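You operate a simulated robot arm through the tools that you are given. There is no shell and no other tool. Be economical: measure what you need, move in short steps, check, and stop when the job is done.

The job below is to be done with a simulated two-armed robot. You get a single attempt, and the scene is never put back.

JOB
Count 100 oak seeds into the teal dish.
Fine: none in the spill cup; swing the spout back over it; tin and dish stay on the counter, its knob left at 100.
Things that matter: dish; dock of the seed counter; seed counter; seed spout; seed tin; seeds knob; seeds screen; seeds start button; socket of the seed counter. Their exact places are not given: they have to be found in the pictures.

The check looks at the end state, three seconds after you hand in, the way a careful person would. Anything else that was tipped, shoved, dropped, spilled or broken makes it a failure.

ROBOT AND FRAMES
Two 7-joint arms with fingered hands on one trunk, on a base that drives. Base frame: it is fixed to the floor where the robot stands at the start and does not move with it; the origin is under the middle of the robot, x ahead of it, y to its left, z up; the surface under the hand at the start is at about z = 0.8. Units: m, rad, N and s.
The left shoulder is at the start at [0.137, 0.173, 0.919], the right one opposite. With the tool pointing down near the work surface each hand reaches from about 0.1 to 0.88 m from the robot's upright axis, wherever it stands, measured 20 degrees to its own side. Places, roughly: dock of the seed counter [0.7, 0.1, 0.8]; seed counter [0.6, 0.1, 0.8]; seed spout [0.7, 0.2, 0.9]; seeds knob [0.6, 0.1, 0.8]; seeds screen [0.3, -2, 0]; seeds start button [0.5, 0.1, 0.8]; socket of the seed counter [0.5, 0.2, 0.8]. Payload 3.5 kg a hand.
The tool frame of a hand sits at the grasp point between the pads (the TCP): z along the fingers, y along the line on which they close. The tips reach 0.025 m beyond it. The gripper opens to 0.088 m. The gripper's body begins 0.029 m behind the TCP. The gripper is a hand of 3 fingers: y runs from the thumb to the fingers, the wrist lies at [-0.013, -0.097, -0.162] in the tool frame.
Orientation is that of the tool frame in the base frame, as a unit quaternion [x, y, z, w]. With the fingers straight down and the wrist toward the robot, the tool's x, y and z point along [0, 1, 0], [1, 0, 0] and [0, 0, -1] of the base frame.

CONTROLS
- The arms move only by the tool servo_tool. It takes "left_moves", "right_moves" or both (then of equal length, played together; a hand with none holds still); each is a list of rows, each an object (a shift or turn left out is 0) with "travel": the shift along the tool's x, y, z in units of 150 mm (1.0 is 150 mm), a list of three; "angular": the turn, a rotation vector about the tool's x, y, z in units of 60 degrees (1.0 is 60 degrees), a list of three. In form: [{"travel": [x, y, z], "angular": [wx, wy, wz]}, ...]. A call has 1 to 20 rows; each row is the pose to reach, as a shift and turn from the pose commanded when the call began, along the tool's axes at that moment. A call with a number of a shift or a turn outside -1 to 1 is refused whole. A row lasts 0.2 s, in which the tool goes at most 0.05 m and 0.15 rad; a call with a longer step from one row to the next is refused whole. Where a pose cannot be reached the arm comes as near as it can. A force on the tool above 40 N (or 10 N above the force at the start of the call, whichever is more), or a blocked arm, ends the call early, and 0.2 s more pass. In this call time passes only in rows, and 0.2 s behind the last. The reply holds the time, the measured pose of the TCP, the force on the tool along the base axes, the opening and the grip force, in the units named above and with some noise, with the torque about the TCP (base axes, N m) and any sound that the robot's microphone picked up.
- Cameras (640 x 400 px; columns grow to the right, rows downward): "scene" is now at [0.3258, -0.0092, 1.1546]; the picture's right is [-0.10, -0.99, 0.05], its down [-0.33, -0.01, -0.94] and it looks along [0.94, -0.11, -0.33] (base axes); focal length 214 px, centre (320, 200). "left" rides on the left gripper at [-0.058, -0.085, -0.1] in its tool frame; the picture's right is [-0.67, -0.35, 0.66], its down [0.69, -0.63, 0.37] and it looks along [0.28, 0.69, 0.66] (tool axes); focal length 261 px, centre (320, 200). "right" rides on the right gripper at [0.058, -0.085, -0.099] in its tool frame; the picture's right is [-0.67, 0.35, -0.66], its down [-0.69, -0.63, 0.37] and it looks along [-0.28, 0.70, 0.66] (tool axes); focal length 261 px, centre (320, 200).
- capture(camera): a new picture of that camera. It takes no simulated time.
- lift_body(by): slides the trunk up (or, below 0, down) by that many m; the arms and the scene camera ride with it, the base frame stays. It gives what a move gives, with no picture.
- base_move(legs): drives the robot by 1 to 6 legs, each [ahead, left, turn to the left] in m, m and rad, along the robot's own axes; the way and the turn of a leg run together, so that a leg with both is an arc; at most 1.5 m and 3.142 rad a leg. The arms and the cameras ride along, it lands a little off, and it stops where it bumps. It gives what a move gives.
- finger_targets(index, middle, thumb_bend, thumb_turn, hand): sets how far each is bent, from 0 (flat) to 1 (curled in); at 0.3 the hand is open as for a grip, at 0.7 the pads meet at the TCP. One left out holds its place. A second passes; each finger stops where it meets its share of the squeeze, and holds until it gets a number again. It is the only way to open and close the hand. It gives what a move gives, with no picture; readings hold the bend of each and the force on the fingers (four entries, about 0 where the hand has none), thumb and palm. thumb_turn goes from beside the hand (0) to across from the fingers (1), as for a grip.
- aim_head(pan, tilt): turns the head with the scene camera to pan (to the left, within 1.501 rad either way) and tilt (down, from -0.506 to 1.204), counted from straight ahead of the robot. It gives what a move gives.
- pixel_to_xyz(camera, pixels): for up to 12 pixels [column, row] of the newest picture of that camera ("zoom" is the newest enlarged one), the place [x, y, z] in the base frame of the surface seen there, good to about 0.002 m. It takes no simulated time.
- inspect(camera, box): a new picture of the part [left, top, right, bottom] of that camera's present view, enlarged. It takes no simulated time.
- close_job(): hands the job in; it is judged then, once.

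Go step by step. Measure first, check grasps and placings, and put right what went wrong. The budget is 80 turns and 78 pictures, counting those below and the enlarged ones. Unless the task says otherwise, let go and move clear before handing in.

The tools are called after ">>>" as a command line: name --argument value ..., lists and objects as JSON in quotes. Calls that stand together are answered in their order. servo_tool: Moves the arms, as the interface text tells. Its arguments: {"type":"object","properties":{"left_moves":{"type":"array"},"right_moves":{"type":"array"}},"required":[]} The other tools are called the same way: lift_body (by) slides the trunk up or down; finger_targets (index, middle, thumb_bend, thumb_turn, hand) moves the fingers one by one; base_move (legs) drives the base; aim_head (pan, tilt) turns the head that bears the scene camera; capture (camera) takes a picture; pixel_to_xyz (camera, pixels) gives the place of the surface under pixels of a picture; inspect (camera, box) takes an enlarged picture of a part of a camera's view; close_job () hands the job in.

At the start:

```text
time_s: 0.0
left_position: [0.4933, 0.2628, 1.1413]
left_tool_rot: [0.706, 0.708, 0.0, 0.0]
left_wrist_force: [-0.3, -0.4, 0.1]
left_wrist_torque: [0.02, 0.01, -0.01]
left_width: 0.0877
left_gripper_force: 0.1
left_shape: jaw
left_bend: [0.3, 0.3, 0.3, 0.98]
left_finger forces: [0.0, 0.1, 0.0, 0.0, 0.0, 0.0]
right_position: [0.4481, -0.1282, 1.1752]
right_tool_rot: [0.707, 0.707, 0.0, -0.001]
right_wrist_force: [-1.1, -0.3, -0.1]
right_wrist_torque: [0.0, 0.0, 0.03]
right_width: 0.0877
right_gripper_force: 0.0
right_shape: jaw
right_bend: [0.3, 0.3, 0.3, 0.98]
right_finger forces: [0.0, 0.0, 0.1, 0.0, 0.0, 0.1]
trunk travel left (down, up): [-0.04, 0.415]
robot x, y, heading: [0.0042, -0.0007, -0.004]
head pan, tilt: [-0.112, -0.113]
```

scene: 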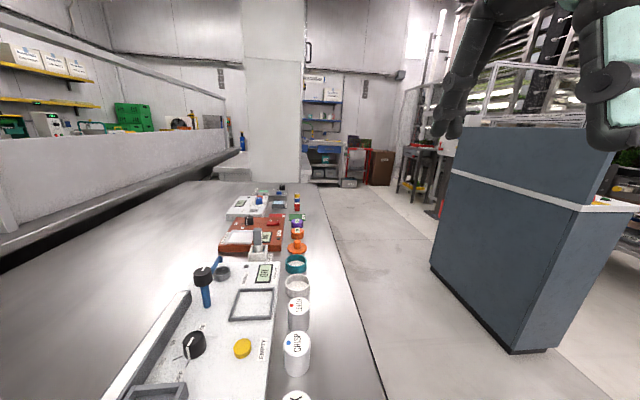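
right: 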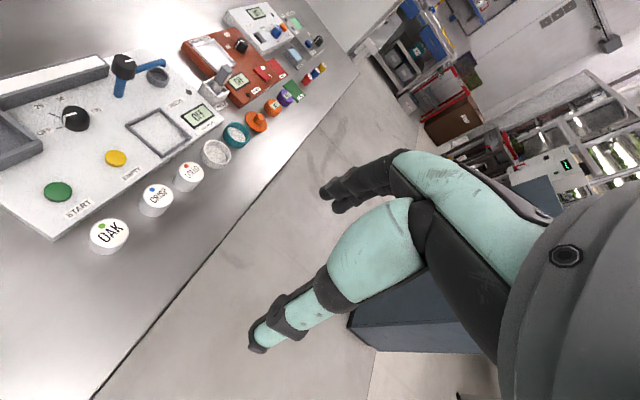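
left: 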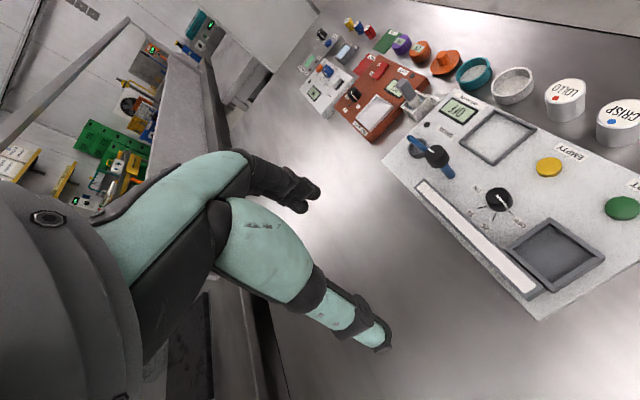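

The pictures show a white seed counter with its knob, START and EMPTY buttons, a socket, a dock and a blue spout, and a row of tins and dishes to its right. I'll tilt the head down to see it properly.

>>> aim_head --pan 0.1 --tilt 0.75

>>> capture --camera "scene"

>>> inspect --camera "right" --box '[0, 40, 320, 260]'

>>> inspect --camera "left" --box '[380, 60, 640, 320]'

```text
time_s: 1.2
left_position: [0.4938, 0.2626, 1.1423]
left_tool_rot: [0.707, 0.708, -0.001, 0.0]
left_wrist_force: [0.3, -0.4, -0.3]
left_wrist_torque: [-0.01, -0.01, -0.01]
left_width: 0.0877
left_gripper_force: 0.0
left_shape: jaw
left_bend: [0.3, 0.3, 0.3, 0.98]
left_finger forces: [0.1, 0.0, 0.0, 0.1, 0.0, 0.0]
right_position: [0.4482, -0.1289, 1.1749]
right_tool_rot: [0.707, 0.707, -0.001, -0.001]
right_wrist_force: [0.5, -0.2, 0.4]
right_wrist_torque: [0.02, -0.02, 0.02]
right_width: 0.0875
right_gripper_force: 0.1
right_shape: jaw
right_bend: [0.3, 0.3, 0.3, 0.98]
right_finger forces: [0.1, 0.0, 0.0, 0.1, 0.1, 0.0]
trunk travel left (down, up): [-0.04, 0.415]
robot x, y, heading: [0.0002, 0.0, -0.003]
head pan, tilt: [0.099, 0.75]
```

```text
74 pictures are left
```

scene: 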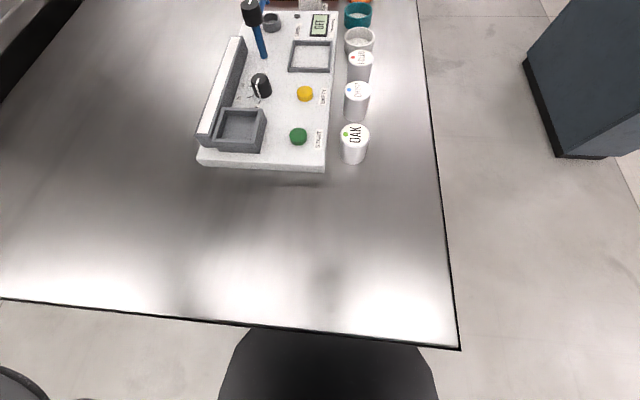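

```text
1.82 times, centred on (160, 150) of right
```

zoom: 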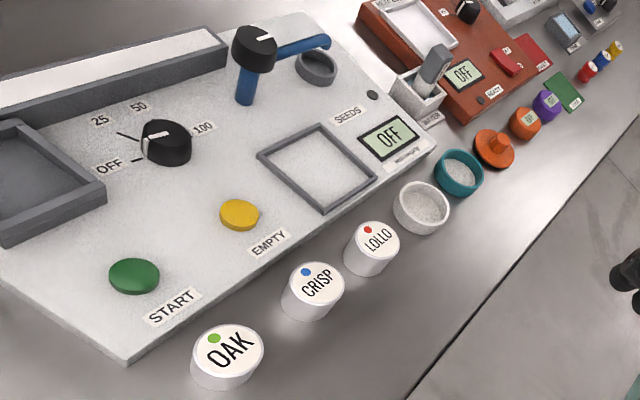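

```text
1.54 times, centred on (510, 190) of left
```

zoom: 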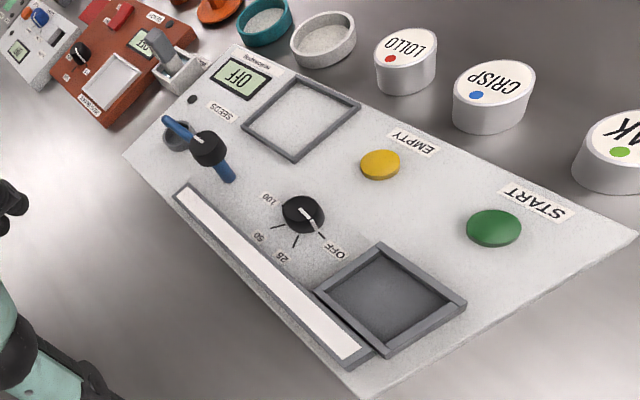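

I'm measuring the key parts in the scene picture and enlarging the machine.

>>> inspect --camera "scene" --box '[190, 0, 390, 180]'

>>> pixel_to_xyz --camera "scene" --pixels '[[355, 130], [353, 160], [240, 128], [261, 80], [299, 134], [305, 93], [311, 56], [358, 15], [360, 40], [252, 10], [272, 22], [318, 165]]'

```text
2.22 times, centred on (290, 90) of scene
```

zoom: 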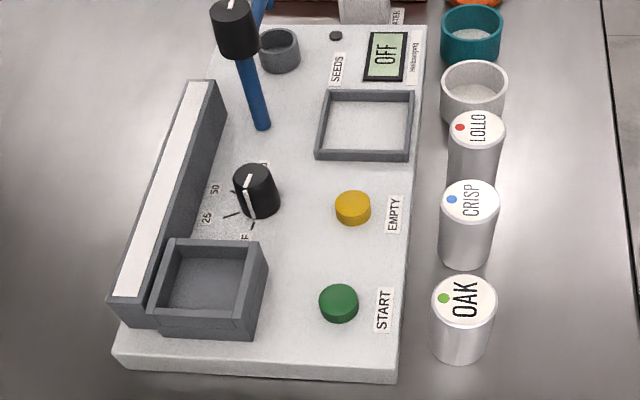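

```text
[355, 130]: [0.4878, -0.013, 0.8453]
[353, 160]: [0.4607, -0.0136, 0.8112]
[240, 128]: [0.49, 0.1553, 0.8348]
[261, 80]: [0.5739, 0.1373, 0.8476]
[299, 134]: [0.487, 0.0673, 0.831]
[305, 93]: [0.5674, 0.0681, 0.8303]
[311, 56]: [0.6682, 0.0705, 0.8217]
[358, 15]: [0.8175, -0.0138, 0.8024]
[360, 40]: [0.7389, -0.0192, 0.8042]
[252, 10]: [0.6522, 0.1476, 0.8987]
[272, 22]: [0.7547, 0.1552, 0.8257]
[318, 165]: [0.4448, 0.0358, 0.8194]
```

I'll measure precise edges on the enlarged picture.

>>> pixel_to_xyz --camera "zoom" --pixels '[[436, 300], [494, 300], [464, 280], [462, 320], [161, 243], [264, 246], [255, 318], [160, 315], [205, 285], [200, 330], [338, 300], [385, 355]]'

>>> pixel_to_xyz --camera "zoom" --pixels '[[318, 155], [410, 156], [410, 93], [325, 92], [365, 130], [444, 30], [500, 30], [470, 12], [470, 40], [470, 60], [256, 173], [247, 200]]'

>>> pixel_to_xyz --camera "zoom" --pixels '[[233, 10], [234, 30], [262, 8], [250, 90], [262, 125], [280, 35], [280, 60], [262, 210], [500, 380], [460, 357], [460, 345], [250, 160]]'

>>> capture --camera "left"

>>> pixel_to_xyz --camera "left" --pixels '[[433, 155], [418, 142], [410, 136], [446, 172], [453, 62], [474, 62], [494, 64], [474, 78], [473, 90], [500, 201], [515, 207], [489, 194]]'

```text
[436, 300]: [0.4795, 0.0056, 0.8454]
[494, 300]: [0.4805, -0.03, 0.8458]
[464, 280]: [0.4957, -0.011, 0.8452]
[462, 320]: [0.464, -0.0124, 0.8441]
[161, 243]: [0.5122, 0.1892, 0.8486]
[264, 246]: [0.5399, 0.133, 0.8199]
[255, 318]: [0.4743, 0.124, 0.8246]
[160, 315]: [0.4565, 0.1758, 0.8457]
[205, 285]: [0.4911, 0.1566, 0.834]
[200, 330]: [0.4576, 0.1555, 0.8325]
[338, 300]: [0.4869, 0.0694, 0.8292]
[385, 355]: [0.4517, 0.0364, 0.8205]
```

```text
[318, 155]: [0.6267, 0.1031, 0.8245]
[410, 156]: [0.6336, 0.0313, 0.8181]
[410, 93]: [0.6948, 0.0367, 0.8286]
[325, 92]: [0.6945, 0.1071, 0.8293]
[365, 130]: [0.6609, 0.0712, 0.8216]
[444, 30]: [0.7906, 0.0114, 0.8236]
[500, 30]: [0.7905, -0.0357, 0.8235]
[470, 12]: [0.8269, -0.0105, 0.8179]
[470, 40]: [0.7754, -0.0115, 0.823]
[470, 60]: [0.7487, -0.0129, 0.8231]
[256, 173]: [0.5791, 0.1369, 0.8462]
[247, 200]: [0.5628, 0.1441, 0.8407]
```

```text
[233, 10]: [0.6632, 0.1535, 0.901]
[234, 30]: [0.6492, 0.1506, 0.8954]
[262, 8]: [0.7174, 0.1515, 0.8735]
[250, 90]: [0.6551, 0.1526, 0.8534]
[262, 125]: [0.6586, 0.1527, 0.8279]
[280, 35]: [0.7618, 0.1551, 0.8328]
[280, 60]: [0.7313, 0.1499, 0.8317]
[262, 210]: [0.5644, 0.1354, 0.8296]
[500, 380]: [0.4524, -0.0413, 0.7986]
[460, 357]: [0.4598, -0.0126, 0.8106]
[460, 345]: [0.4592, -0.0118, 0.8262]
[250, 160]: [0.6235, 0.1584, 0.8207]
```

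```text
70 pictures are left
```

left: 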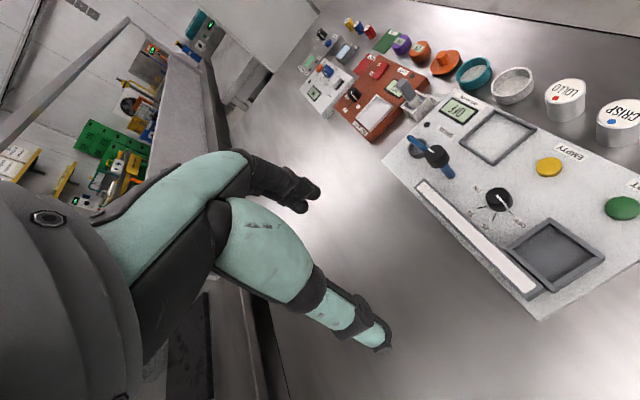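

```text
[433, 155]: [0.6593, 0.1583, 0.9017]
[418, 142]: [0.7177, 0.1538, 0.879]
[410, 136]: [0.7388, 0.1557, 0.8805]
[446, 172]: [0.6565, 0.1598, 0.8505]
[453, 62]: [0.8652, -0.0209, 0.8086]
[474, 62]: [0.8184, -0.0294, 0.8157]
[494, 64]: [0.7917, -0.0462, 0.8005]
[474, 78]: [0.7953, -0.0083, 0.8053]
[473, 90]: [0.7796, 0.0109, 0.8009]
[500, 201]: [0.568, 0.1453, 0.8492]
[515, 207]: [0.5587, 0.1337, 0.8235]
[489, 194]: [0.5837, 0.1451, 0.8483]
```

I need the knob dial's layout, so I'll enlarge it along with the OAK tin, the dishes and the spill cup.

>>> inspect --camera "left" --box '[455, 160, 555, 240]'

>>> pixel_to_xyz --camera "zoom" --pixels '[[370, 330], [400, 350], [240, 310], [180, 250], [180, 215], [220, 170], [290, 220], [340, 270], [250, 360], [150, 310], [460, 260], [100, 220]]'

>>> inspect --camera "scene" --box '[240, 0, 390, 90]'

>>> pixel_to_xyz --camera "zoom" --pixels '[[440, 65], [557, 65], [500, 90], [500, 110], [500, 72], [452, 170], [130, 85], [130, 110], [490, 235]]'

```text
5.00 times, centred on (505, 200) of left
```

zoom: 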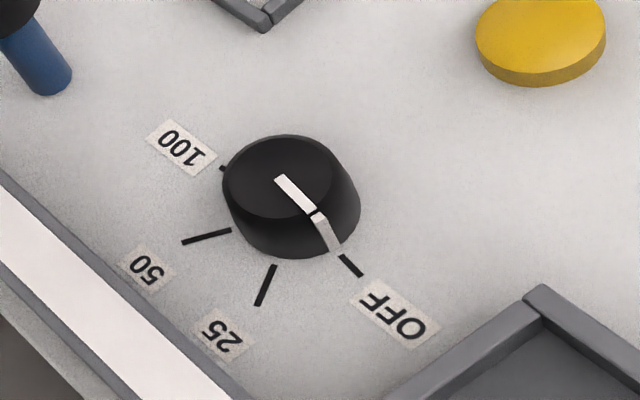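

```text
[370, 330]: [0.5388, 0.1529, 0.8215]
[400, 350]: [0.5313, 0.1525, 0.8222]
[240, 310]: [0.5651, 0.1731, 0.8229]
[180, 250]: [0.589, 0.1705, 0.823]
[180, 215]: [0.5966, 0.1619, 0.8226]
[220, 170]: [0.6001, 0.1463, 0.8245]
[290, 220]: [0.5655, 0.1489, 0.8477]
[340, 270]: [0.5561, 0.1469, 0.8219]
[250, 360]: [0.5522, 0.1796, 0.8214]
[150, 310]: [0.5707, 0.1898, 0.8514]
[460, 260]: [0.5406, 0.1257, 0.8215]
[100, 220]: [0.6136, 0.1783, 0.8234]
```

```text
4.27 times, centred on (315, 45) of scene
```

zoom: 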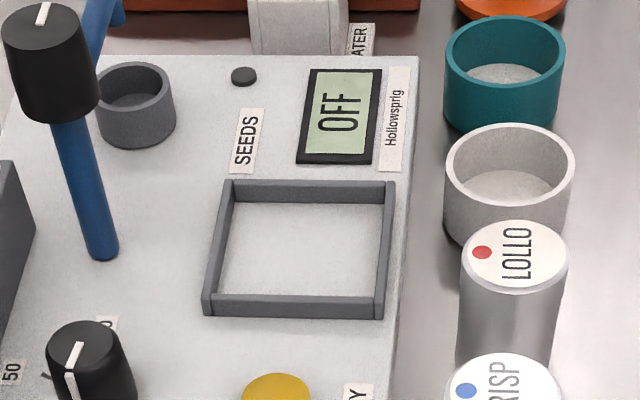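

```text
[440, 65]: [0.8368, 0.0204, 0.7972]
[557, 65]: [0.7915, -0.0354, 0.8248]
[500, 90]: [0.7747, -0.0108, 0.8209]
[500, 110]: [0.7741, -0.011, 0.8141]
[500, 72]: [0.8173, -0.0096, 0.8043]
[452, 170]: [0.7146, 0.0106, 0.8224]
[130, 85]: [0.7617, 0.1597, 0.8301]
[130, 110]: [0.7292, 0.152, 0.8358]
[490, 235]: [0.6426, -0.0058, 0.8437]
```

The knob turns clockwise from OFF to 100, about 140°, with its centre near [0.574, 0.14]. I'll part-close the left hand and bring it above the knob.

>>> finger_targets --hand "left" --index 0.46 --middle 0.46 --thumb_bend 0.46 --thumb_turn 1.0

>>> servo_tool --left_moves '[{"travel": [-0.137, 0.089, 0.167]}, {"travel": [-0.273, 0.178, 0.333]}, {"travel": [-0.41, 0.267, 0.5]}, {"travel": [-0.547, 0.356, 0.667]}, {"travel": [-0.683, 0.444, 0.833]}, {"travel": [-0.82, 0.533, 1.0]}, {"travel": [-0.82, 0.533, 1.0]}]'

>>> capture --camera "left"

>>> capture --camera "scene"

```text
time_s: 2.2
left_position: [0.4949, 0.2632, 1.1419]
left_tool_rot: [0.707, 0.708, 0.0, 0.0]
left_wrist_force: [-0.7, 0.3, 0.1]
left_wrist_torque: [0.0, -0.01, -0.01]
left_width: 0.0509
left_gripper_force: 0.0
left_shape: fingers
left_bend: [0.46, 0.46, 0.46, 0.99]
left_finger forces: [0.0, 0.0, 0.0, 0.1, 0.0, 0.0]
right_position: [0.4478, -0.1288, 1.175]
right_tool_rot: [0.707, 0.707, -0.001, -0.001]
right_wrist_force: [0.2, 0.2, 0.0]
right_wrist_torque: [0.0, 0.02, -0.01]
right_width: 0.0876
right_gripper_force: 0.0
right_shape: jaw
right_bend: [0.3, 0.3, 0.3, 0.98]
right_finger forces: [0.0, 0.0, 0.0, 0.0, 0.0, 0.0]
trunk travel left (down, up): [-0.04, 0.415]
robot x, y, heading: [0.0011, -0.0006, -0.002]
head pan, tilt: [0.099, 0.75]
```

```text
time_s: 3.8
left_position: [0.5722, 0.1415, 0.9924]
left_tool_rot: [0.707, 0.708, 0.0, 0.0]
left_wrist_force: [0.8, -0.3, -0.2]
left_wrist_torque: [-0.04, 0.02, 0.0]
left_width: 0.0508
left_gripper_force: 0.0
left_shape: fingers
left_bend: [0.46, 0.46, 0.46, 0.99]
left_finger forces: [0.1, 0.0, 0.0, 0.1, 0.0, 0.1]
right_position: [0.4471, -0.1286, 1.1767]
right_tool_rot: [0.707, 0.707, -0.001, 0.001]
right_wrist_force: [-0.7, -0.1, -0.7]
right_wrist_torque: [-0.01, 0.0, 0.01]
right_width: 0.0878
right_gripper_force: 0.0
right_shape: jaw
right_bend: [0.3, 0.3, 0.3, 0.98]
right_finger forces: [0.0, 0.0, 0.1, 0.0, 0.0, 0.1]
trunk travel left (down, up): [-0.04, 0.415]
robot x, y, heading: [-0.0005, -0.0038, -0.005]
head pan, tilt: [0.099, 0.75]
```

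```text
67 pictures are left
```

left: 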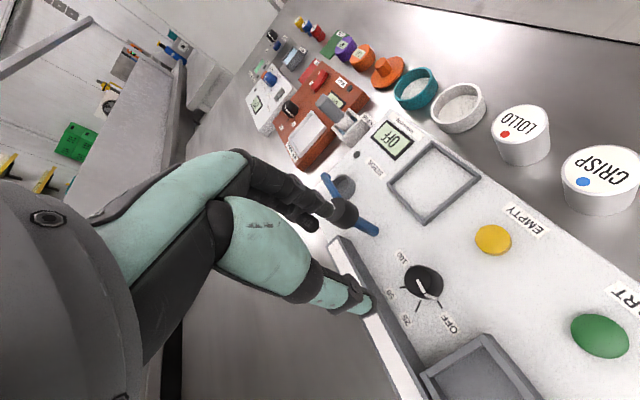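

```text
66 pictures are left
```

scene: 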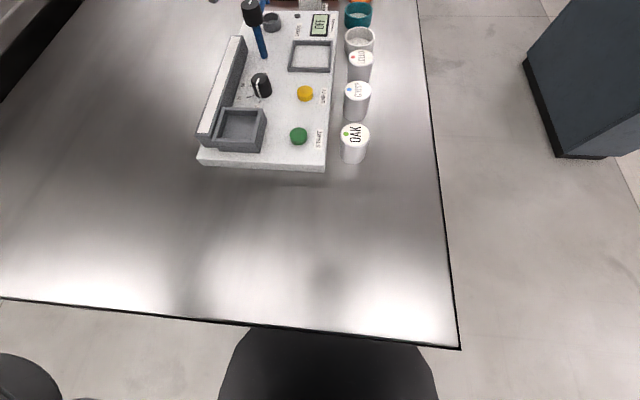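

The left picture lines up: the TCP axis hits the knob at (423,280). The scene picture doesn't show the hand, though, so I'll take it again.

>>> capture --camera "scene"

>>> inspect --camera "left" --box '[360, 230, 480, 340]'

>>> pixel_to_xyz --camera "left" --pixels '[[423, 276], [408, 276], [440, 280], [419, 266], [430, 268], [452, 318], [425, 318], [405, 303], [392, 282], [402, 264]]'

```text
65 pictures are left
```

scene: 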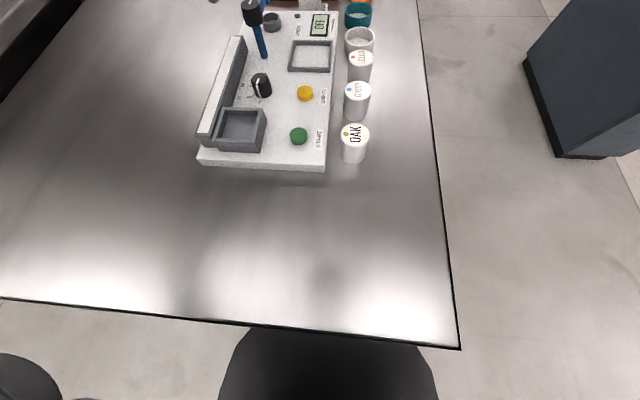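

```text
3.64 times, centred on (420, 285) of left
```

zoom: 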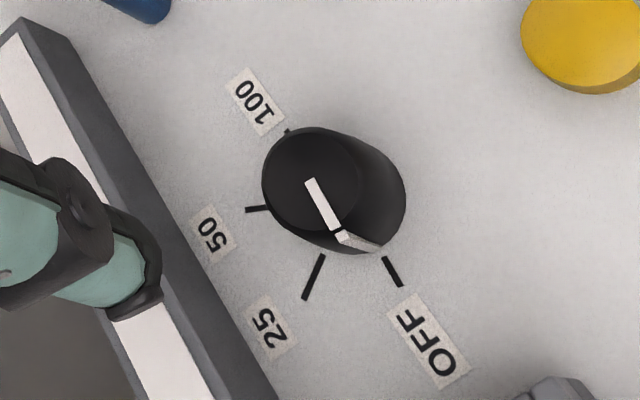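

```text
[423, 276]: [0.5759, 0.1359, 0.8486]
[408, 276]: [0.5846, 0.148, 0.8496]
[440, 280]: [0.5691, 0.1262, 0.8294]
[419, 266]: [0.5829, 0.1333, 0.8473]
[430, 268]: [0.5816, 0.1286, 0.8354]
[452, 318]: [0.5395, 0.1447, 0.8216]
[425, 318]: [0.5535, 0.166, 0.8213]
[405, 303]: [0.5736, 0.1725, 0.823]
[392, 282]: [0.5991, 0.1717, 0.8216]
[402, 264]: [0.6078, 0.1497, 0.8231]
```

The scene view simply lies below the hand, so that's fine. The knob is at about [0.576, 0.140, 0.848]. I'll turn the hand 60° counter-clockwise in the air so that one grip can cover most of the turn.

>>> servo_tool --left_moves '[{"angular": [0, 0, -0.125]}, {"angular": [0, 0, -0.25]}, {"angular": [0, 0, -0.375]}, {"angular": [0, 0, -0.5]}, {"angular": [0, 0, -0.625]}, {"angular": [0, 0, -0.75]}, {"angular": [0, 0, -0.875]}, {"angular": [0, 0, -1.0]}, {"angular": [0, 0, -1.0]}]'

>>> capture --camera "left"

```text
time_s: 5.8
left_position: [0.5734, 0.1402, 0.9922]
left_tool_rot: [0.258, 0.966, 0.0, 0.0]
left_wrist_force: [0.0, 0.1, -0.3]
left_wrist_torque: [-0.02, 0.0, -0.02]
left_width: 0.0507
left_gripper_force: 0.0
left_shape: fingers
left_bend: [0.46, 0.46, 0.46, 0.99]
left_finger forces: [0.0, 0.1, 0.0, 0.0, 0.0, 0.1]
right_position: [0.4473, -0.1285, 1.1758]
right_tool_rot: [0.707, 0.708, -0.001, 0.0]
right_wrist_force: [-0.3, 0.2, 0.1]
right_wrist_torque: [-0.03, 0.0, 0.02]
right_width: 0.088
right_gripper_force: 0.0
right_shape: jaw
right_bend: [0.3, 0.3, 0.3, 0.98]
right_finger forces: [0.1, 0.1, 0.0, 0.0, 0.0, 0.0]
trunk travel left (down, up): [-0.04, 0.415]
robot x, y, heading: [0.0027, -0.0048, 0.003]
head pan, tilt: [0.099, 0.75]
```

```text
63 pictures are left
```

left: 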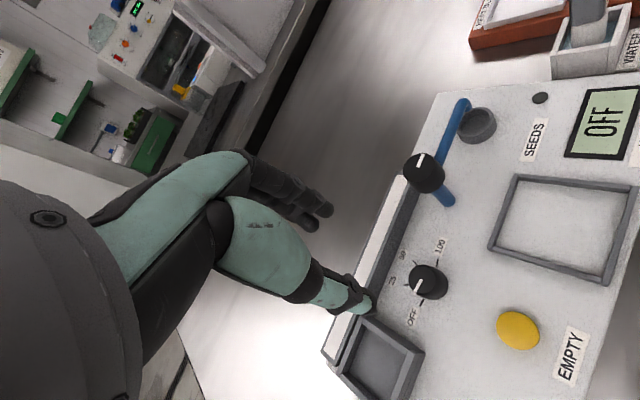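

I'll check the knob's top in this view before going down.

>>> inspect --camera "left" --box '[380, 240, 480, 320]'

>>> pixel_to_xyz --camera "zoom" --pixels '[[270, 180], [300, 150], [340, 180], [320, 220], [300, 190], [250, 200], [335, 140], [180, 130], [120, 200], [100, 260], [200, 290]]'

```text
5.00 times, centred on (430, 280) of left
```

zoom: 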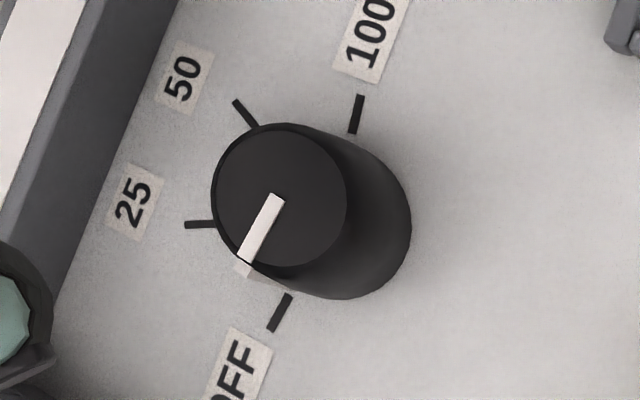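

```text
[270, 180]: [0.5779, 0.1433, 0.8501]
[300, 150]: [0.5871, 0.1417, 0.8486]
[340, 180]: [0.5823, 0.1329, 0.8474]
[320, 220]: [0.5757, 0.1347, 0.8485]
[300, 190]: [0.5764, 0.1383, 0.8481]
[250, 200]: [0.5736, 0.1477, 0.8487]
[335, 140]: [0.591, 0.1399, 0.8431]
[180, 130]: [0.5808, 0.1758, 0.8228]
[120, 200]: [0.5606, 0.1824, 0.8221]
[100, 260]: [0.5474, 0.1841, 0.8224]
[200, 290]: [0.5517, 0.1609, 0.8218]
```

The knob centre is [0.577, 0.141, 0.849]. I'm going down around it.

>>> servo_tool --left_moves '[{"travel": [-0.017, 0.018, 0.2]}, {"travel": [-0.017, 0.018, 0.4]}, {"travel": [-0.017, 0.018, 0.6]}, {"travel": [-0.017, 0.018, 0.75]}, {"travel": [-0.017, 0.018, 0.85]}, {"travel": [-0.017, 0.018, 0.92]}, {"travel": [-0.017, 0.018, 0.92]}]'

>>> capture --camera "left"

>>> capture --camera "scene"

```text
time_s: 7.4
left_position: [0.5765, 0.141, 0.8542]
left_tool_rot: [0.258, 0.966, 0.0, -0.001]
left_wrist_force: [0.2, -2.0, 1.6]
left_wrist_torque: [0.02, -0.07, -0.05]
left_width: 0.0511
left_gripper_force: 1.4
left_shape: fingers
left_bend: [0.46, 0.47, 0.46, 0.99]
left_finger forces: [0.0, 2.2, 0.1, 0.0, 0.0, 0.0]
right_position: [0.4486, -0.1288, 1.1759]
right_tool_rot: [0.707, 0.707, 0.0, 0.0]
right_wrist_force: [-0.3, 0.0, -0.1]
right_wrist_torque: [0.01, 0.0, 0.01]
right_width: 0.0876
right_gripper_force: 0.1
right_shape: jaw
right_bend: [0.3, 0.3, 0.3, 0.98]
right_finger forces: [0.0, 0.0, 0.1, 0.1, 0.1, 0.1]
trunk travel left (down, up): [-0.04, 0.415]
robot x, y, heading: [-0.0024, 0.0029, 0.0]
head pan, tilt: [0.099, 0.75]
```

```text
61 pictures are left
```

left: 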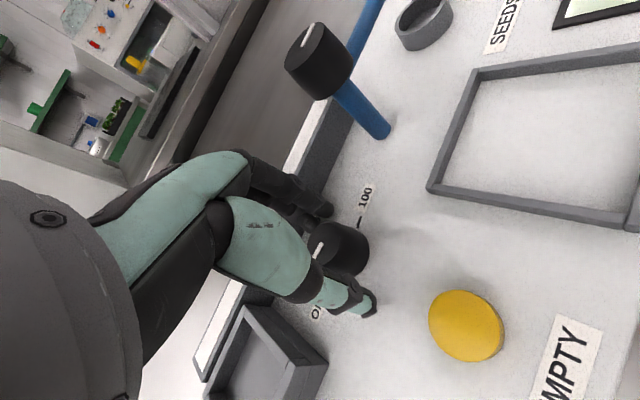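

```text
60 pictures are left
```

scene: 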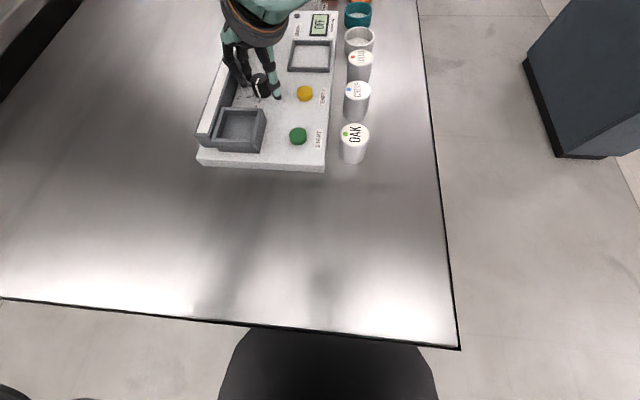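

The fingers straddle the knob, with a light touch of about 2 N on the middle finger, probably against the bar. I'm closing on the knob.

>>> finger_targets --hand "left" --index 0.66 --middle 0.66 --thumb_bend 0.66

>>> inspect --camera "left" --box '[240, 160, 440, 340]'

```text
time_s: 8.4
left_position: [0.5754, 0.1417, 0.855]
left_tool_rot: [0.259, 0.966, -0.001, -0.001]
left_wrist_force: [0.7, 1.6, -0.8]
left_wrist_torque: [0.04, -0.01, -0.01]
left_width: 0.0222
left_gripper_force: 5.9
left_shape: fingers
left_bend: [0.6, 0.63, 0.59, 1.0]
left_finger forces: [4.1, 2.8, 0.0, 0.1, 4.9, 0.1]
right_position: [0.4485, -0.1279, 1.1756]
right_tool_rot: [0.707, 0.707, 0.0, -0.001]
right_wrist_force: [-0.1, 0.2, 0.3]
right_wrist_torque: [-0.02, 0.0, 0.0]
right_width: 0.0875
right_gripper_force: 0.1
right_shape: jaw
right_bend: [0.3, 0.3, 0.3, 0.98]
right_finger forces: [0.1, 0.1, 0.0, 0.0, 0.0, 0.1]
trunk travel left (down, up): [-0.04, 0.415]
robot x, y, heading: [0.0001, 0.0025, 0.001]
head pan, tilt: [0.099, 0.75]
```

```text
2.22 times, centred on (340, 250) of left
```

zoom: 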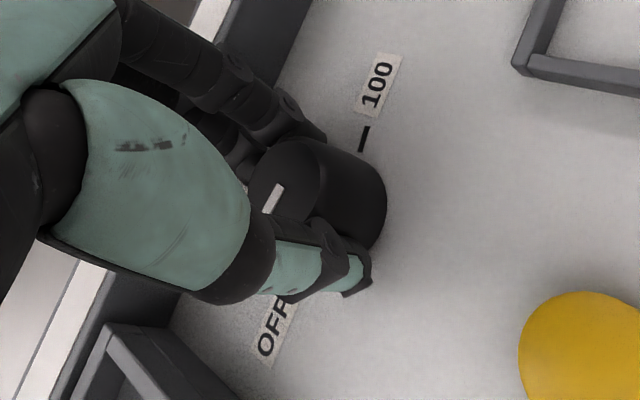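

The grip is good: 5.9 N, width 0.022. I'm turning it 60° clockwise.

>>> servo_tool --left_moves '[{"angular": [0, 0, 0.1]}, {"angular": [0, 0, 0.2]}, {"angular": [0, 0, 0.3]}, {"angular": [0, 0, 0.4]}, {"angular": [0, 0, 0.5]}, {"angular": [0, 0, 0.6]}, {"angular": [0, 0, 0.7]}, {"angular": [0, 0, 0.8]}, {"angular": [0, 0, 0.9]}, {"angular": [0, 0, 1.0]}, {"angular": [0, 0, 1.0]}]'

>>> inspect --camera "left" --box '[240, 160, 440, 340]'

```text
time_s: 10.8
left_position: [0.577, 0.1414, 0.8547]
left_tool_rot: [0.707, 0.707, 0.0, 0.001]
left_wrist_force: [0.7, 1.1, -1.2]
left_wrist_torque: [0.02, -0.04, 0.02]
left_width: 0.0219
left_gripper_force: 5.9
left_shape: fingers
left_bend: [0.6, 0.63, 0.59, 1.0]
left_finger forces: [4.1, 2.8, 0.0, 0.1, 5.1, 0.0]
right_position: [0.449, -0.1283, 1.1754]
right_tool_rot: [0.707, 0.707, -0.001, -0.001]
right_wrist_force: [-0.2, 0.1, -0.5]
right_wrist_torque: [-0.02, 0.02, -0.04]
right_width: 0.0876
right_gripper_force: 0.1
right_shape: jaw
right_bend: [0.3, 0.3, 0.3, 0.98]
right_finger forces: [0.0, 0.0, 0.0, 0.1, 0.0, 0.0]
trunk travel left (down, up): [-0.04, 0.415]
robot x, y, heading: [-0.0023, -0.0, -0.0]
head pan, tilt: [0.099, 0.75]
```

```text
2.22 times, centred on (340, 250) of left
```

zoom: 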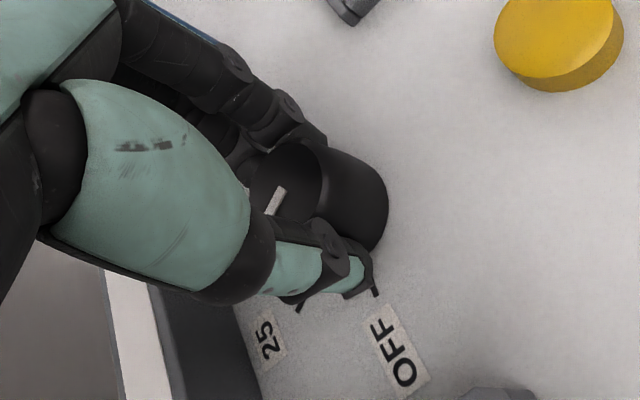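

The knob follows the grip, since its marker stays fixed in the tool view. I'm turning another 60° clockwise.

>>> servo_tool --left_moves '[{"angular": [0, 0, 0.1]}, {"angular": [0, 0, 0.2]}, {"angular": [0, 0, 0.3]}, {"angular": [0, 0, 0.4]}, {"angular": [0, 0, 0.5]}, {"angular": [0, 0, 0.6]}, {"angular": [0, 0, 0.7]}, {"angular": [0, 0, 0.8]}, {"angular": [0, 0, 0.9]}, {"angular": [0, 0, 1.0]}, {"angular": [0, 0, 1.0]}]'

>>> inspect --camera "left" --box '[240, 160, 440, 340]'

>>> inspect --camera "scene" --box '[190, 0, 390, 150]'

```text
time_s: 13.2
left_position: [0.5778, 0.1414, 0.8548]
left_tool_rot: [0.966, 0.259, 0.0, 0.0]
left_wrist_force: [3.4, -0.4, 1.2]
left_wrist_torque: [-0.08, -0.07, 0.01]
left_width: 0.0221
left_gripper_force: 6.6
left_shape: fingers
left_bend: [0.59, 0.63, 0.6, 1.0]
left_finger forces: [4.7, 3.4, 0.0, 0.1, 4.9, 0.0]
right_position: [0.4486, -0.1282, 1.175]
right_tool_rot: [0.707, 0.707, 0.0, -0.001]
right_wrist_force: [0.3, -0.5, -0.5]
right_wrist_torque: [0.0, -0.02, -0.02]
right_width: 0.0876
right_gripper_force: 0.0
right_shape: jaw
right_bend: [0.3, 0.3, 0.3, 0.98]
right_finger forces: [0.0, 0.1, 0.1, 0.0, 0.0, 0.0]
trunk travel left (down, up): [-0.04, 0.415]
robot x, y, heading: [-0.0003, 0.0015, 0.004]
head pan, tilt: [0.099, 0.75]
```

```text
2.22 times, centred on (340, 250) of left
```

zoom: 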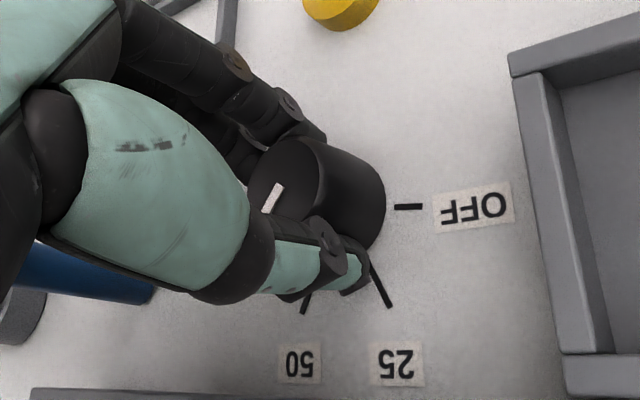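

```text
2.67 times, centred on (290, 75) of scene
```

zoom: 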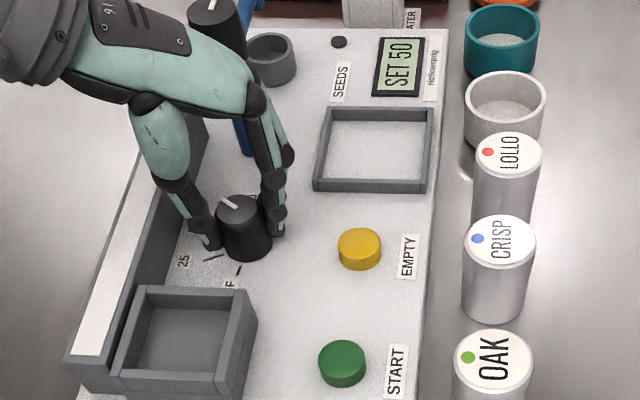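

The screen reads SET 50 and the marker sits at about 40°. I'm turning on by about 34°.

>>> servo_tool --left_moves '[{"angular": [0, 0, 0.1]}, {"angular": [0, 0, 0.2]}, {"angular": [0, 0, 0.3]}, {"angular": [0, 0, 0.4]}, {"angular": [0, 0, 0.5]}, {"angular": [0, 0, 0.57]}, {"angular": [0, 0, 0.57]}]'

>>> inspect --camera "scene" --box '[210, 0, 350, 120]'

```text
time_s: 14.8
left_position: [0.5787, 0.1405, 0.8549]
left_tool_rot: [0.999, -0.036, -0.001, 0.0]
left_wrist_force: [0.8, -3.9, -0.4]
left_wrist_torque: [-0.06, -0.03, 0.01]
left_width: 0.0218
left_gripper_force: 5.7
left_shape: fingers
left_bend: [0.59, 0.62, 0.6, 1.0]
left_finger forces: [4.9, 3.6, 0.0, 0.0, 4.5, 0.1]
right_position: [0.4486, -0.1296, 1.175]
right_tool_rot: [0.707, 0.707, 0.0, -0.001]
right_wrist_force: [-0.9, -0.2, 0.7]
right_wrist_torque: [-0.02, -0.02, 0.02]
right_width: 0.0877
right_gripper_force: 0.0
right_shape: jaw
right_bend: [0.3, 0.3, 0.3, 0.98]
right_finger forces: [0.1, 0.0, 0.0, 0.0, 0.1, 0.0]
trunk travel left (down, up): [-0.04, 0.415]
robot x, y, heading: [0.0021, -0.0006, 0.001]
head pan, tilt: [0.099, 0.75]
```

```text
3.33 times, centred on (280, 60) of scene
```

zoom: 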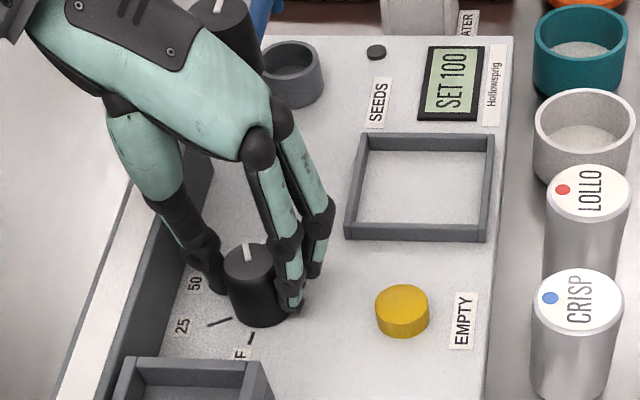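

The screen reads SET 100 and the marker is on 100. I'm letting go and lifting straight up.

>>> finger_targets --hand "left" --index 0.47 --middle 0.47 --thumb_bend 0.47

>>> servo_tool --left_moves '[{"travel": [0, 0, -0.2]}, {"travel": [0, 0, -0.45]}, {"travel": [0, 0, -0.7]}, {"travel": [0, 0, -1.0]}, {"travel": [0, 0, -1.0]}]'

>>> capture --camera "left"

>>> capture --camera "right"

```text
time_s: 15.8
left_position: [0.5785, 0.1408, 0.8554]
left_tool_rot: [0.999, -0.036, 0.0, 0.0]
left_wrist_force: [0.5, -0.7, 0.8]
left_wrist_torque: [0.01, -0.01, -0.01]
left_width: 0.0474
left_gripper_force: 0.0
left_shape: fingers
left_bend: [0.47, 0.47, 0.47, 1.0]
left_finger forces: [0.1, 0.1, 0.0, 0.0, 0.0, 0.0]
right_position: [0.4474, -0.1271, 1.177]
right_tool_rot: [0.707, 0.707, 0.0, -0.001]
right_wrist_force: [0.4, -1.2, -0.7]
right_wrist_torque: [0.04, 0.03, 0.01]
right_width: 0.0876
right_gripper_force: 0.1
right_shape: jaw
right_bend: [0.3, 0.3, 0.3, 0.98]
right_finger forces: [0.0, 0.0, 0.0, 0.1, 0.1, 0.1]
trunk travel left (down, up): [-0.04, 0.415]
robot x, y, heading: [-0.0006, -0.0001, 0.003]
head pan, tilt: [0.099, 0.75]
```

```text
time_s: 17.0
left_position: [0.5782, 0.1418, 1.0033]
left_tool_rot: [0.999, -0.037, -0.001, 0.0]
left_wrist_force: [0.8, -0.1, 0.2]
left_wrist_torque: [-0.01, 0.01, -0.01]
left_width: 0.0478
left_gripper_force: 0.0
left_shape: fingers
left_bend: [0.47, 0.47, 0.47, 1.0]
left_finger forces: [0.0, 0.0, 0.0, 0.0, 0.0, 0.1]
right_position: [0.4487, -0.1279, 1.176]
right_tool_rot: [0.707, 0.707, -0.001, 0.0]
right_wrist_force: [0.8, -0.1, -0.1]
right_wrist_torque: [-0.02, 0.01, 0.0]
right_width: 0.0875
right_gripper_force: 0.1
right_shape: jaw
right_bend: [0.3, 0.3, 0.3, 0.98]
right_finger forces: [0.0, 0.1, 0.1, 0.0, 0.0, 0.0]
trunk travel left (down, up): [-0.04, 0.415]
robot x, y, heading: [0.0013, -0.0026, 0.0]
head pan, tilt: [0.099, 0.75]
```

```text
54 pictures are left
```

left: 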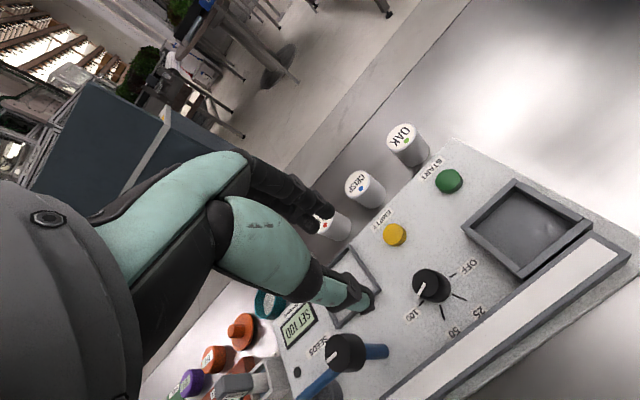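

```text
53 pictures are left
```

right: 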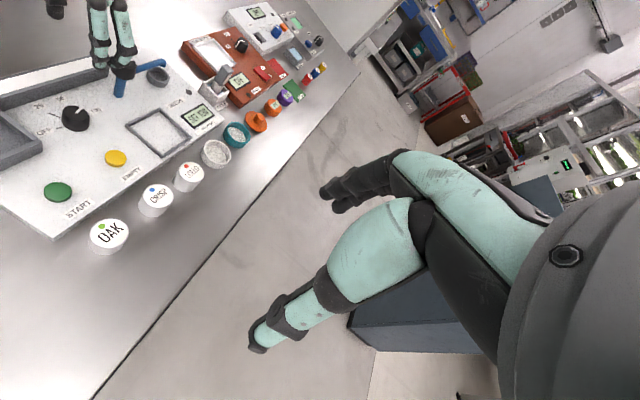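

The knob is free and the screen reads SET 100. I'll move the left hand aside, and bring the right hand forward and turn it towards the teal dish.

>>> servo_tool --left_moves '[{"travel": [0, -0.125, -0.05]}, {"travel": [0, -0.25, -0.1]}, {"travel": [0, -0.375, -0.15]}, {"travel": [0, -0.5, -0.2]}, {"travel": [0, -0.625, -0.25]}, {"travel": [0, -0.75, -0.3]}, {"travel": [0, -0.875, -0.35]}, {"travel": [0, -1.0, -0.4]}, {"travel": [0, -1.0, -0.4]}]' --right_moves '[{"travel": [0.05, 0.125, 0.06], "angular": [0, 0, -0.125]}, {"travel": [0.1, 0.25, 0.12], "angular": [0, 0, -0.25]}, {"travel": [0.15, 0.375, 0.18], "angular": [0, 0, -0.375]}, {"travel": [0.2, 0.5, 0.25], "angular": [0, 0, -0.5]}, {"travel": [0.25, 0.625, 0.31], "angular": [0, 0, -0.625]}, {"travel": [0.3, 0.75, 0.37], "angular": [0, 0, -0.75]}, {"travel": [0.35, 0.875, 0.44], "angular": [0, 0, -0.875]}, {"travel": [0.39, 1.0, 0.5], "angular": [0, 0, -1.0]}, {"travel": [0.39, 1.0, 0.5], "angular": [0, 0, -1.0]}]'

>>> finger_targets --hand "right" --index 0.38 --middle 0.38 --thumb_bend 0.38 --thumb_turn 1.0

```text
time_s: 19.0
left_position: [0.6387, 0.2011, 1.0111]
left_tool_rot: [0.999, -0.031, 0.009, 0.001]
left_wrist_force: [-0.2, -0.9, 0.4]
left_wrist_torque: [0.03, 0.03, -0.01]
left_width: 0.0479
left_gripper_force: 0.1
left_shape: fingers
left_bend: [0.47, 0.47, 0.47, 1.0]
left_finger forces: [0.0, 0.0, 0.0, 0.0, 0.0, 0.0]
left hand out of reach, approached as far as the arm can: row 2, 3, 4, 5, 6, 7, 8, 9
right_position: [0.4826, -0.1259, 0.9785]
right_tool_rot: [0.374, 0.926, 0.047, -0.002]
right_wrist_force: [0.0, -0.6, -0.7]
right_wrist_torque: [0.03, -0.05, -0.01]
right_width: 0.0877
right_gripper_force: 0.0
right_shape: jaw
right_bend: [0.3, 0.3, 0.3, 0.98]
right_finger forces: [0.1, 0.1, 0.0, 0.0, 0.0, 0.1]
right hand out of reach, approached as far as the arm can: row 3, 4, 5, 6, 7, 8, 9
trunk travel left (down, up): [-0.04, 0.415]
robot x, y, heading: [0.0021, 0.0014, -0.003]
head pan, tilt: [0.099, 0.75]
```

```text
time_s: 20.0
left_position: [0.6387, 0.2022, 1.0105]
left_tool_rot: [0.999, -0.032, 0.008, 0.003]
left_wrist_force: [-0.2, 0.1, -0.3]
left_wrist_torque: [0.0, 0.0, 0.0]
left_width: 0.0478
left_gripper_force: 0.1
left_shape: fingers
left_bend: [0.47, 0.47, 0.47, 1.0]
left_finger forces: [0.1, 0.1, 0.0, 0.1, 0.0, 0.1]
right_position: [0.4832, -0.1231, 0.9792]
right_tool_rot: [0.374, 0.926, 0.045, -0.002]
right_wrist_force: [0.4, -0.2, -0.1]
right_wrist_torque: [-0.04, 0.01, 0.03]
right_width: 0.0685
right_gripper_force: 0.0
right_shape: fingers
right_bend: [0.38, 0.38, 0.38, 0.98]
right_finger forces: [0.0, 0.0, 0.0, 0.0, 0.1, 0.0]
trunk travel left (down, up): [-0.04, 0.415]
robot x, y, heading: [-0.0018, 0.0005, -0.002]
head pan, tilt: [0.099, 0.75]
```

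Both hands hit reach limits at that height, so I'll work lower. A small test move with the right hand will show which reference pose the moves start from.

>>> servo_tool --right_moves '[{"travel": [-0.1, 0.1, 0]}, {"travel": [-0.2, 0.2, 0]}, {"travel": [-0.2, 0.2, 0]}]'

>>> capture --camera "right"

```text
time_s: 20.8
left_position: [0.6397, 0.2038, 1.0119]
left_tool_rot: [0.999, -0.031, 0.008, 0.003]
left_wrist_force: [-0.1, -0.3, -0.4]
left_wrist_torque: [-0.02, -0.01, 0.0]
left_width: 0.0479
left_gripper_force: 0.1
left_shape: fingers
left_bend: [0.47, 0.47, 0.47, 1.0]
left_finger forces: [0.1, 0.1, 0.0, 0.0, 0.0, 0.0]
right_position: [0.4836, -0.1231, 0.9786]
right_tool_rot: [0.373, 0.927, 0.045, -0.003]
right_wrist_force: [0.3, -0.3, 0.1]
right_wrist_torque: [-0.01, 0.0, -0.01]
right_width: 0.0685
right_gripper_force: 0.1
right_shape: fingers
right_bend: [0.38, 0.38, 0.38, 0.98]
right_finger forces: [0.1, 0.1, 0.0, 0.0, 0.1, 0.1]
right hand out of reach, approached as far as the arm can: row 1, 2, 3
trunk travel left (down, up): [-0.04, 0.415]
robot x, y, heading: [-0.0002, -0.0003, 0.005]
head pan, tilt: [0.099, 0.75]
```

```text
52 pictures are left
```

right: 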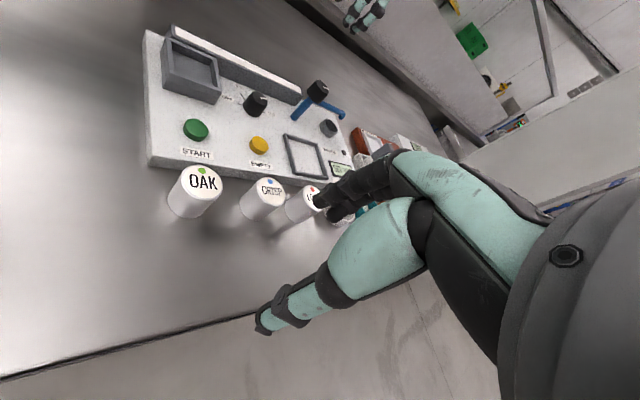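

The moves seem to start from the nominal pose, so I'll turn partway back and lower the hand.

>>> servo_tool --right_moves '[{"travel": [0, 0, 0.125], "angular": [0, 0, 0.06]}, {"travel": [0, 0, 0.25], "angular": [0, 0, 0.12]}, {"travel": [0, 0, 0.375], "angular": [0, 0, 0.2]}, {"travel": [0, 0, 0.5], "angular": [0, 0, 0.27]}, {"travel": [0, 0, 0.625], "angular": [0, 0, 0.35]}, {"travel": [0, 0, 0.75], "angular": [0, 0, 0.4]}, {"travel": [0, 0, 0.875], "angular": [0, 0, 0.45]}, {"travel": [0, 0, 1.0], "angular": [0, 0, 0.5]}, {"travel": [0, 0, 1.0], "angular": [0, 0, 0.5]}]'

```text
time_s: 22.8
left_position: [0.639, 0.2031, 1.0119]
left_tool_rot: [0.999, -0.032, 0.009, 0.003]
left_wrist_force: [0.3, -0.4, 0.4]
left_wrist_torque: [0.01, -0.01, 0.02]
left_width: 0.048
left_gripper_force: 0.1
left_shape: fingers
left_bend: [0.47, 0.47, 0.47, 1.0]
left_finger forces: [0.0, 0.1, 0.1, 0.0, 0.0, 0.0]
right_position: [0.4873, -0.1106, 0.8277]
right_tool_rot: [0.601, 0.798, 0.043, -0.014]
right_wrist_force: [0.0, -0.1, 0.9]
right_wrist_torque: [0.03, -0.01, 0.0]
right_width: 0.0682
right_gripper_force: 0.1
right_shape: fingers
right_bend: [0.38, 0.38, 0.38, 0.98]
right_finger forces: [0.1, 0.0, 0.1, 0.1, 0.0, 0.1]
trunk travel left (down, up): [-0.04, 0.415]
robot x, y, heading: [0.0011, 0.0007, -0.003]
head pan, tilt: [0.099, 0.75]
```

The reference pose is the one actually reached. The hand is low but clear, with no force, so I'll raise it, level it and turn it back to straight.

>>> servo_tool --right_moves '[{"travel": [0, 0, -0.2], "angular": [0.01, -0.01, 0.05]}, {"travel": [0, 0, -0.4], "angular": [0.02, -0.03, 0.12]}, {"travel": [0, 0, -0.6], "angular": [0.04, -0.05, 0.2]}, {"travel": [0, 0, -0.75], "angular": [0.049, -0.07, 0.27]}, {"travel": [0, 0, -0.75], "angular": [0.049, -0.07, 0.27]}]'

>>> pixel_to_xyz --camera "scene" --pixels '[[250, 320], [440, 335], [100, 305], [432, 150]]'

>>> capture --camera "right"

```text
time_s: 24.0
left_position: [0.6394, 0.2026, 1.0098]
left_tool_rot: [0.999, -0.031, 0.008, 0.003]
left_wrist_force: [0.0, -0.3, -0.2]
left_wrist_torque: [0.02, -0.02, -0.03]
left_width: 0.048
left_gripper_force: 0.0
left_shape: fingers
left_bend: [0.47, 0.47, 0.47, 1.0]
left_finger forces: [0.1, 0.0, 0.0, 0.0, 0.0, 0.0]
right_position: [0.4839, -0.1208, 0.9415]
right_tool_rot: [0.708, 0.706, -0.003, -0.006]
right_wrist_force: [0.4, 0.6, 0.1]
right_wrist_torque: [-0.02, -0.01, -0.02]
right_width: 0.0683
right_gripper_force: 0.2
right_shape: fingers
right_bend: [0.38, 0.38, 0.38, 0.98]
right_finger forces: [0.0, 0.0, 0.1, 0.0, 0.0, 0.0]
trunk travel left (down, up): [-0.04, 0.415]
robot x, y, heading: [0.0035, 0.0001, 0.001]
head pan, tilt: [0.099, 0.75]
```

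```text
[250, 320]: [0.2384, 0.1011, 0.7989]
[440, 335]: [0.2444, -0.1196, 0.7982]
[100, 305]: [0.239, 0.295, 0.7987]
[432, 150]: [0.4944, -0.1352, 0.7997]
```

```text
51 pictures are left
```

right: 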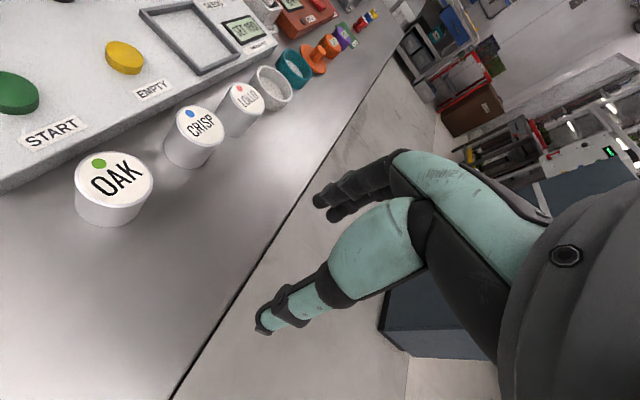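

The hand is level and straight at [0.484, -0.121, 0.94]. I'm moving forward towards the dish at this height.

>>> servo_tool --right_moves '[{"travel": [0.0, 0.25, 0]}, {"travel": [0.0, 0.5, 0]}, {"travel": [0.0, 0.75, 0]}, {"travel": [0, 1.0, 0]}, {"travel": [0, 1.0, 0]}]'

>>> servo_tool --right_moves '[{"travel": [0.1, 0.2, 0], "angular": [0, 0, -0.1]}, {"travel": [0.2, 0.4, 0], "angular": [0, 0, -0.2]}, {"travel": [0.3, 0.6, 0], "angular": [0, 0, -0.3]}, {"travel": [0.4, 0.8, 0], "angular": [0, 0, -0.4]}, {"travel": [0.5, 1.0, 0], "angular": [0, 0, -0.5]}, {"travel": [0.5, 1.0, 0], "angular": [0, 0, -0.5]}]'

>>> capture --camera "right"

```text
time_s: 25.2
left_position: [0.6373, 0.2033, 1.0125]
left_tool_rot: [0.999, -0.032, 0.009, 0.003]
left_wrist_force: [-0.4, 0.5, 0.7]
left_wrist_torque: [0.0, -0.01, -0.02]
left_width: 0.0478
left_gripper_force: 0.1
left_shape: fingers
left_bend: [0.47, 0.47, 0.47, 1.0]
left_finger forces: [0.1, 0.0, 0.0, 0.0, 0.0, 0.1]
right_position: [0.6332, -0.1215, 0.938]
right_tool_rot: [0.708, 0.707, -0.001, -0.005]
right_wrist_force: [-0.2, -0.5, -0.3]
right_wrist_torque: [0.0, 0.01, 0.0]
right_width: 0.0681
right_gripper_force: 0.0
right_shape: fingers
right_bend: [0.38, 0.38, 0.38, 0.98]
right_finger forces: [0.0, 0.0, 0.1, 0.0, 0.0, 0.1]
trunk travel left (down, up): [-0.04, 0.415]
robot x, y, heading: [0.0012, 0.001, -0.002]
head pan, tilt: [0.099, 0.75]
```

```text
time_s: 26.6
left_position: [0.6404, 0.2037, 1.0099]
left_tool_rot: [0.999, -0.032, 0.007, 0.004]
left_wrist_force: [1.1, 0.4, -0.7]
left_wrist_torque: [0.0, 0.0, -0.02]
left_width: 0.0478
left_gripper_force: 0.1
left_shape: fingers
left_bend: [0.47, 0.47, 0.47, 1.0]
left_finger forces: [0.0, 0.0, 0.0, 0.0, 0.0, 0.0]
right_position: [0.7267, -0.08, 0.9492]
right_tool_rot: [0.535, 0.844, 0.016, 0.029]
right_wrist_force: [0.1, -0.1, 0.5]
right_wrist_torque: [0.0, -0.04, 0.0]
right_width: 0.0682
right_gripper_force: 0.1
right_shape: fingers
right_bend: [0.38, 0.38, 0.38, 0.98]
right_finger forces: [0.0, 0.0, 0.0, 0.1, 0.0, 0.0]
right hand out of reach, approached as far as the arm can: row 4, 5, 6
trunk travel left (down, up): [-0.04, 0.415]
robot x, y, heading: [-0.0005, -0.0041, -0.001]
head pan, tilt: [0.099, 0.75]
```

```text
50 pictures are left
```

right: 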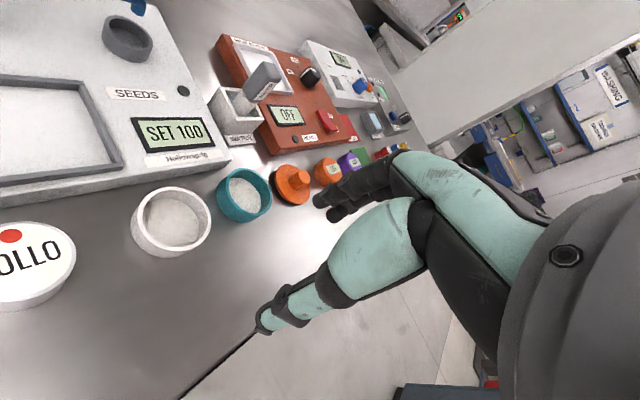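

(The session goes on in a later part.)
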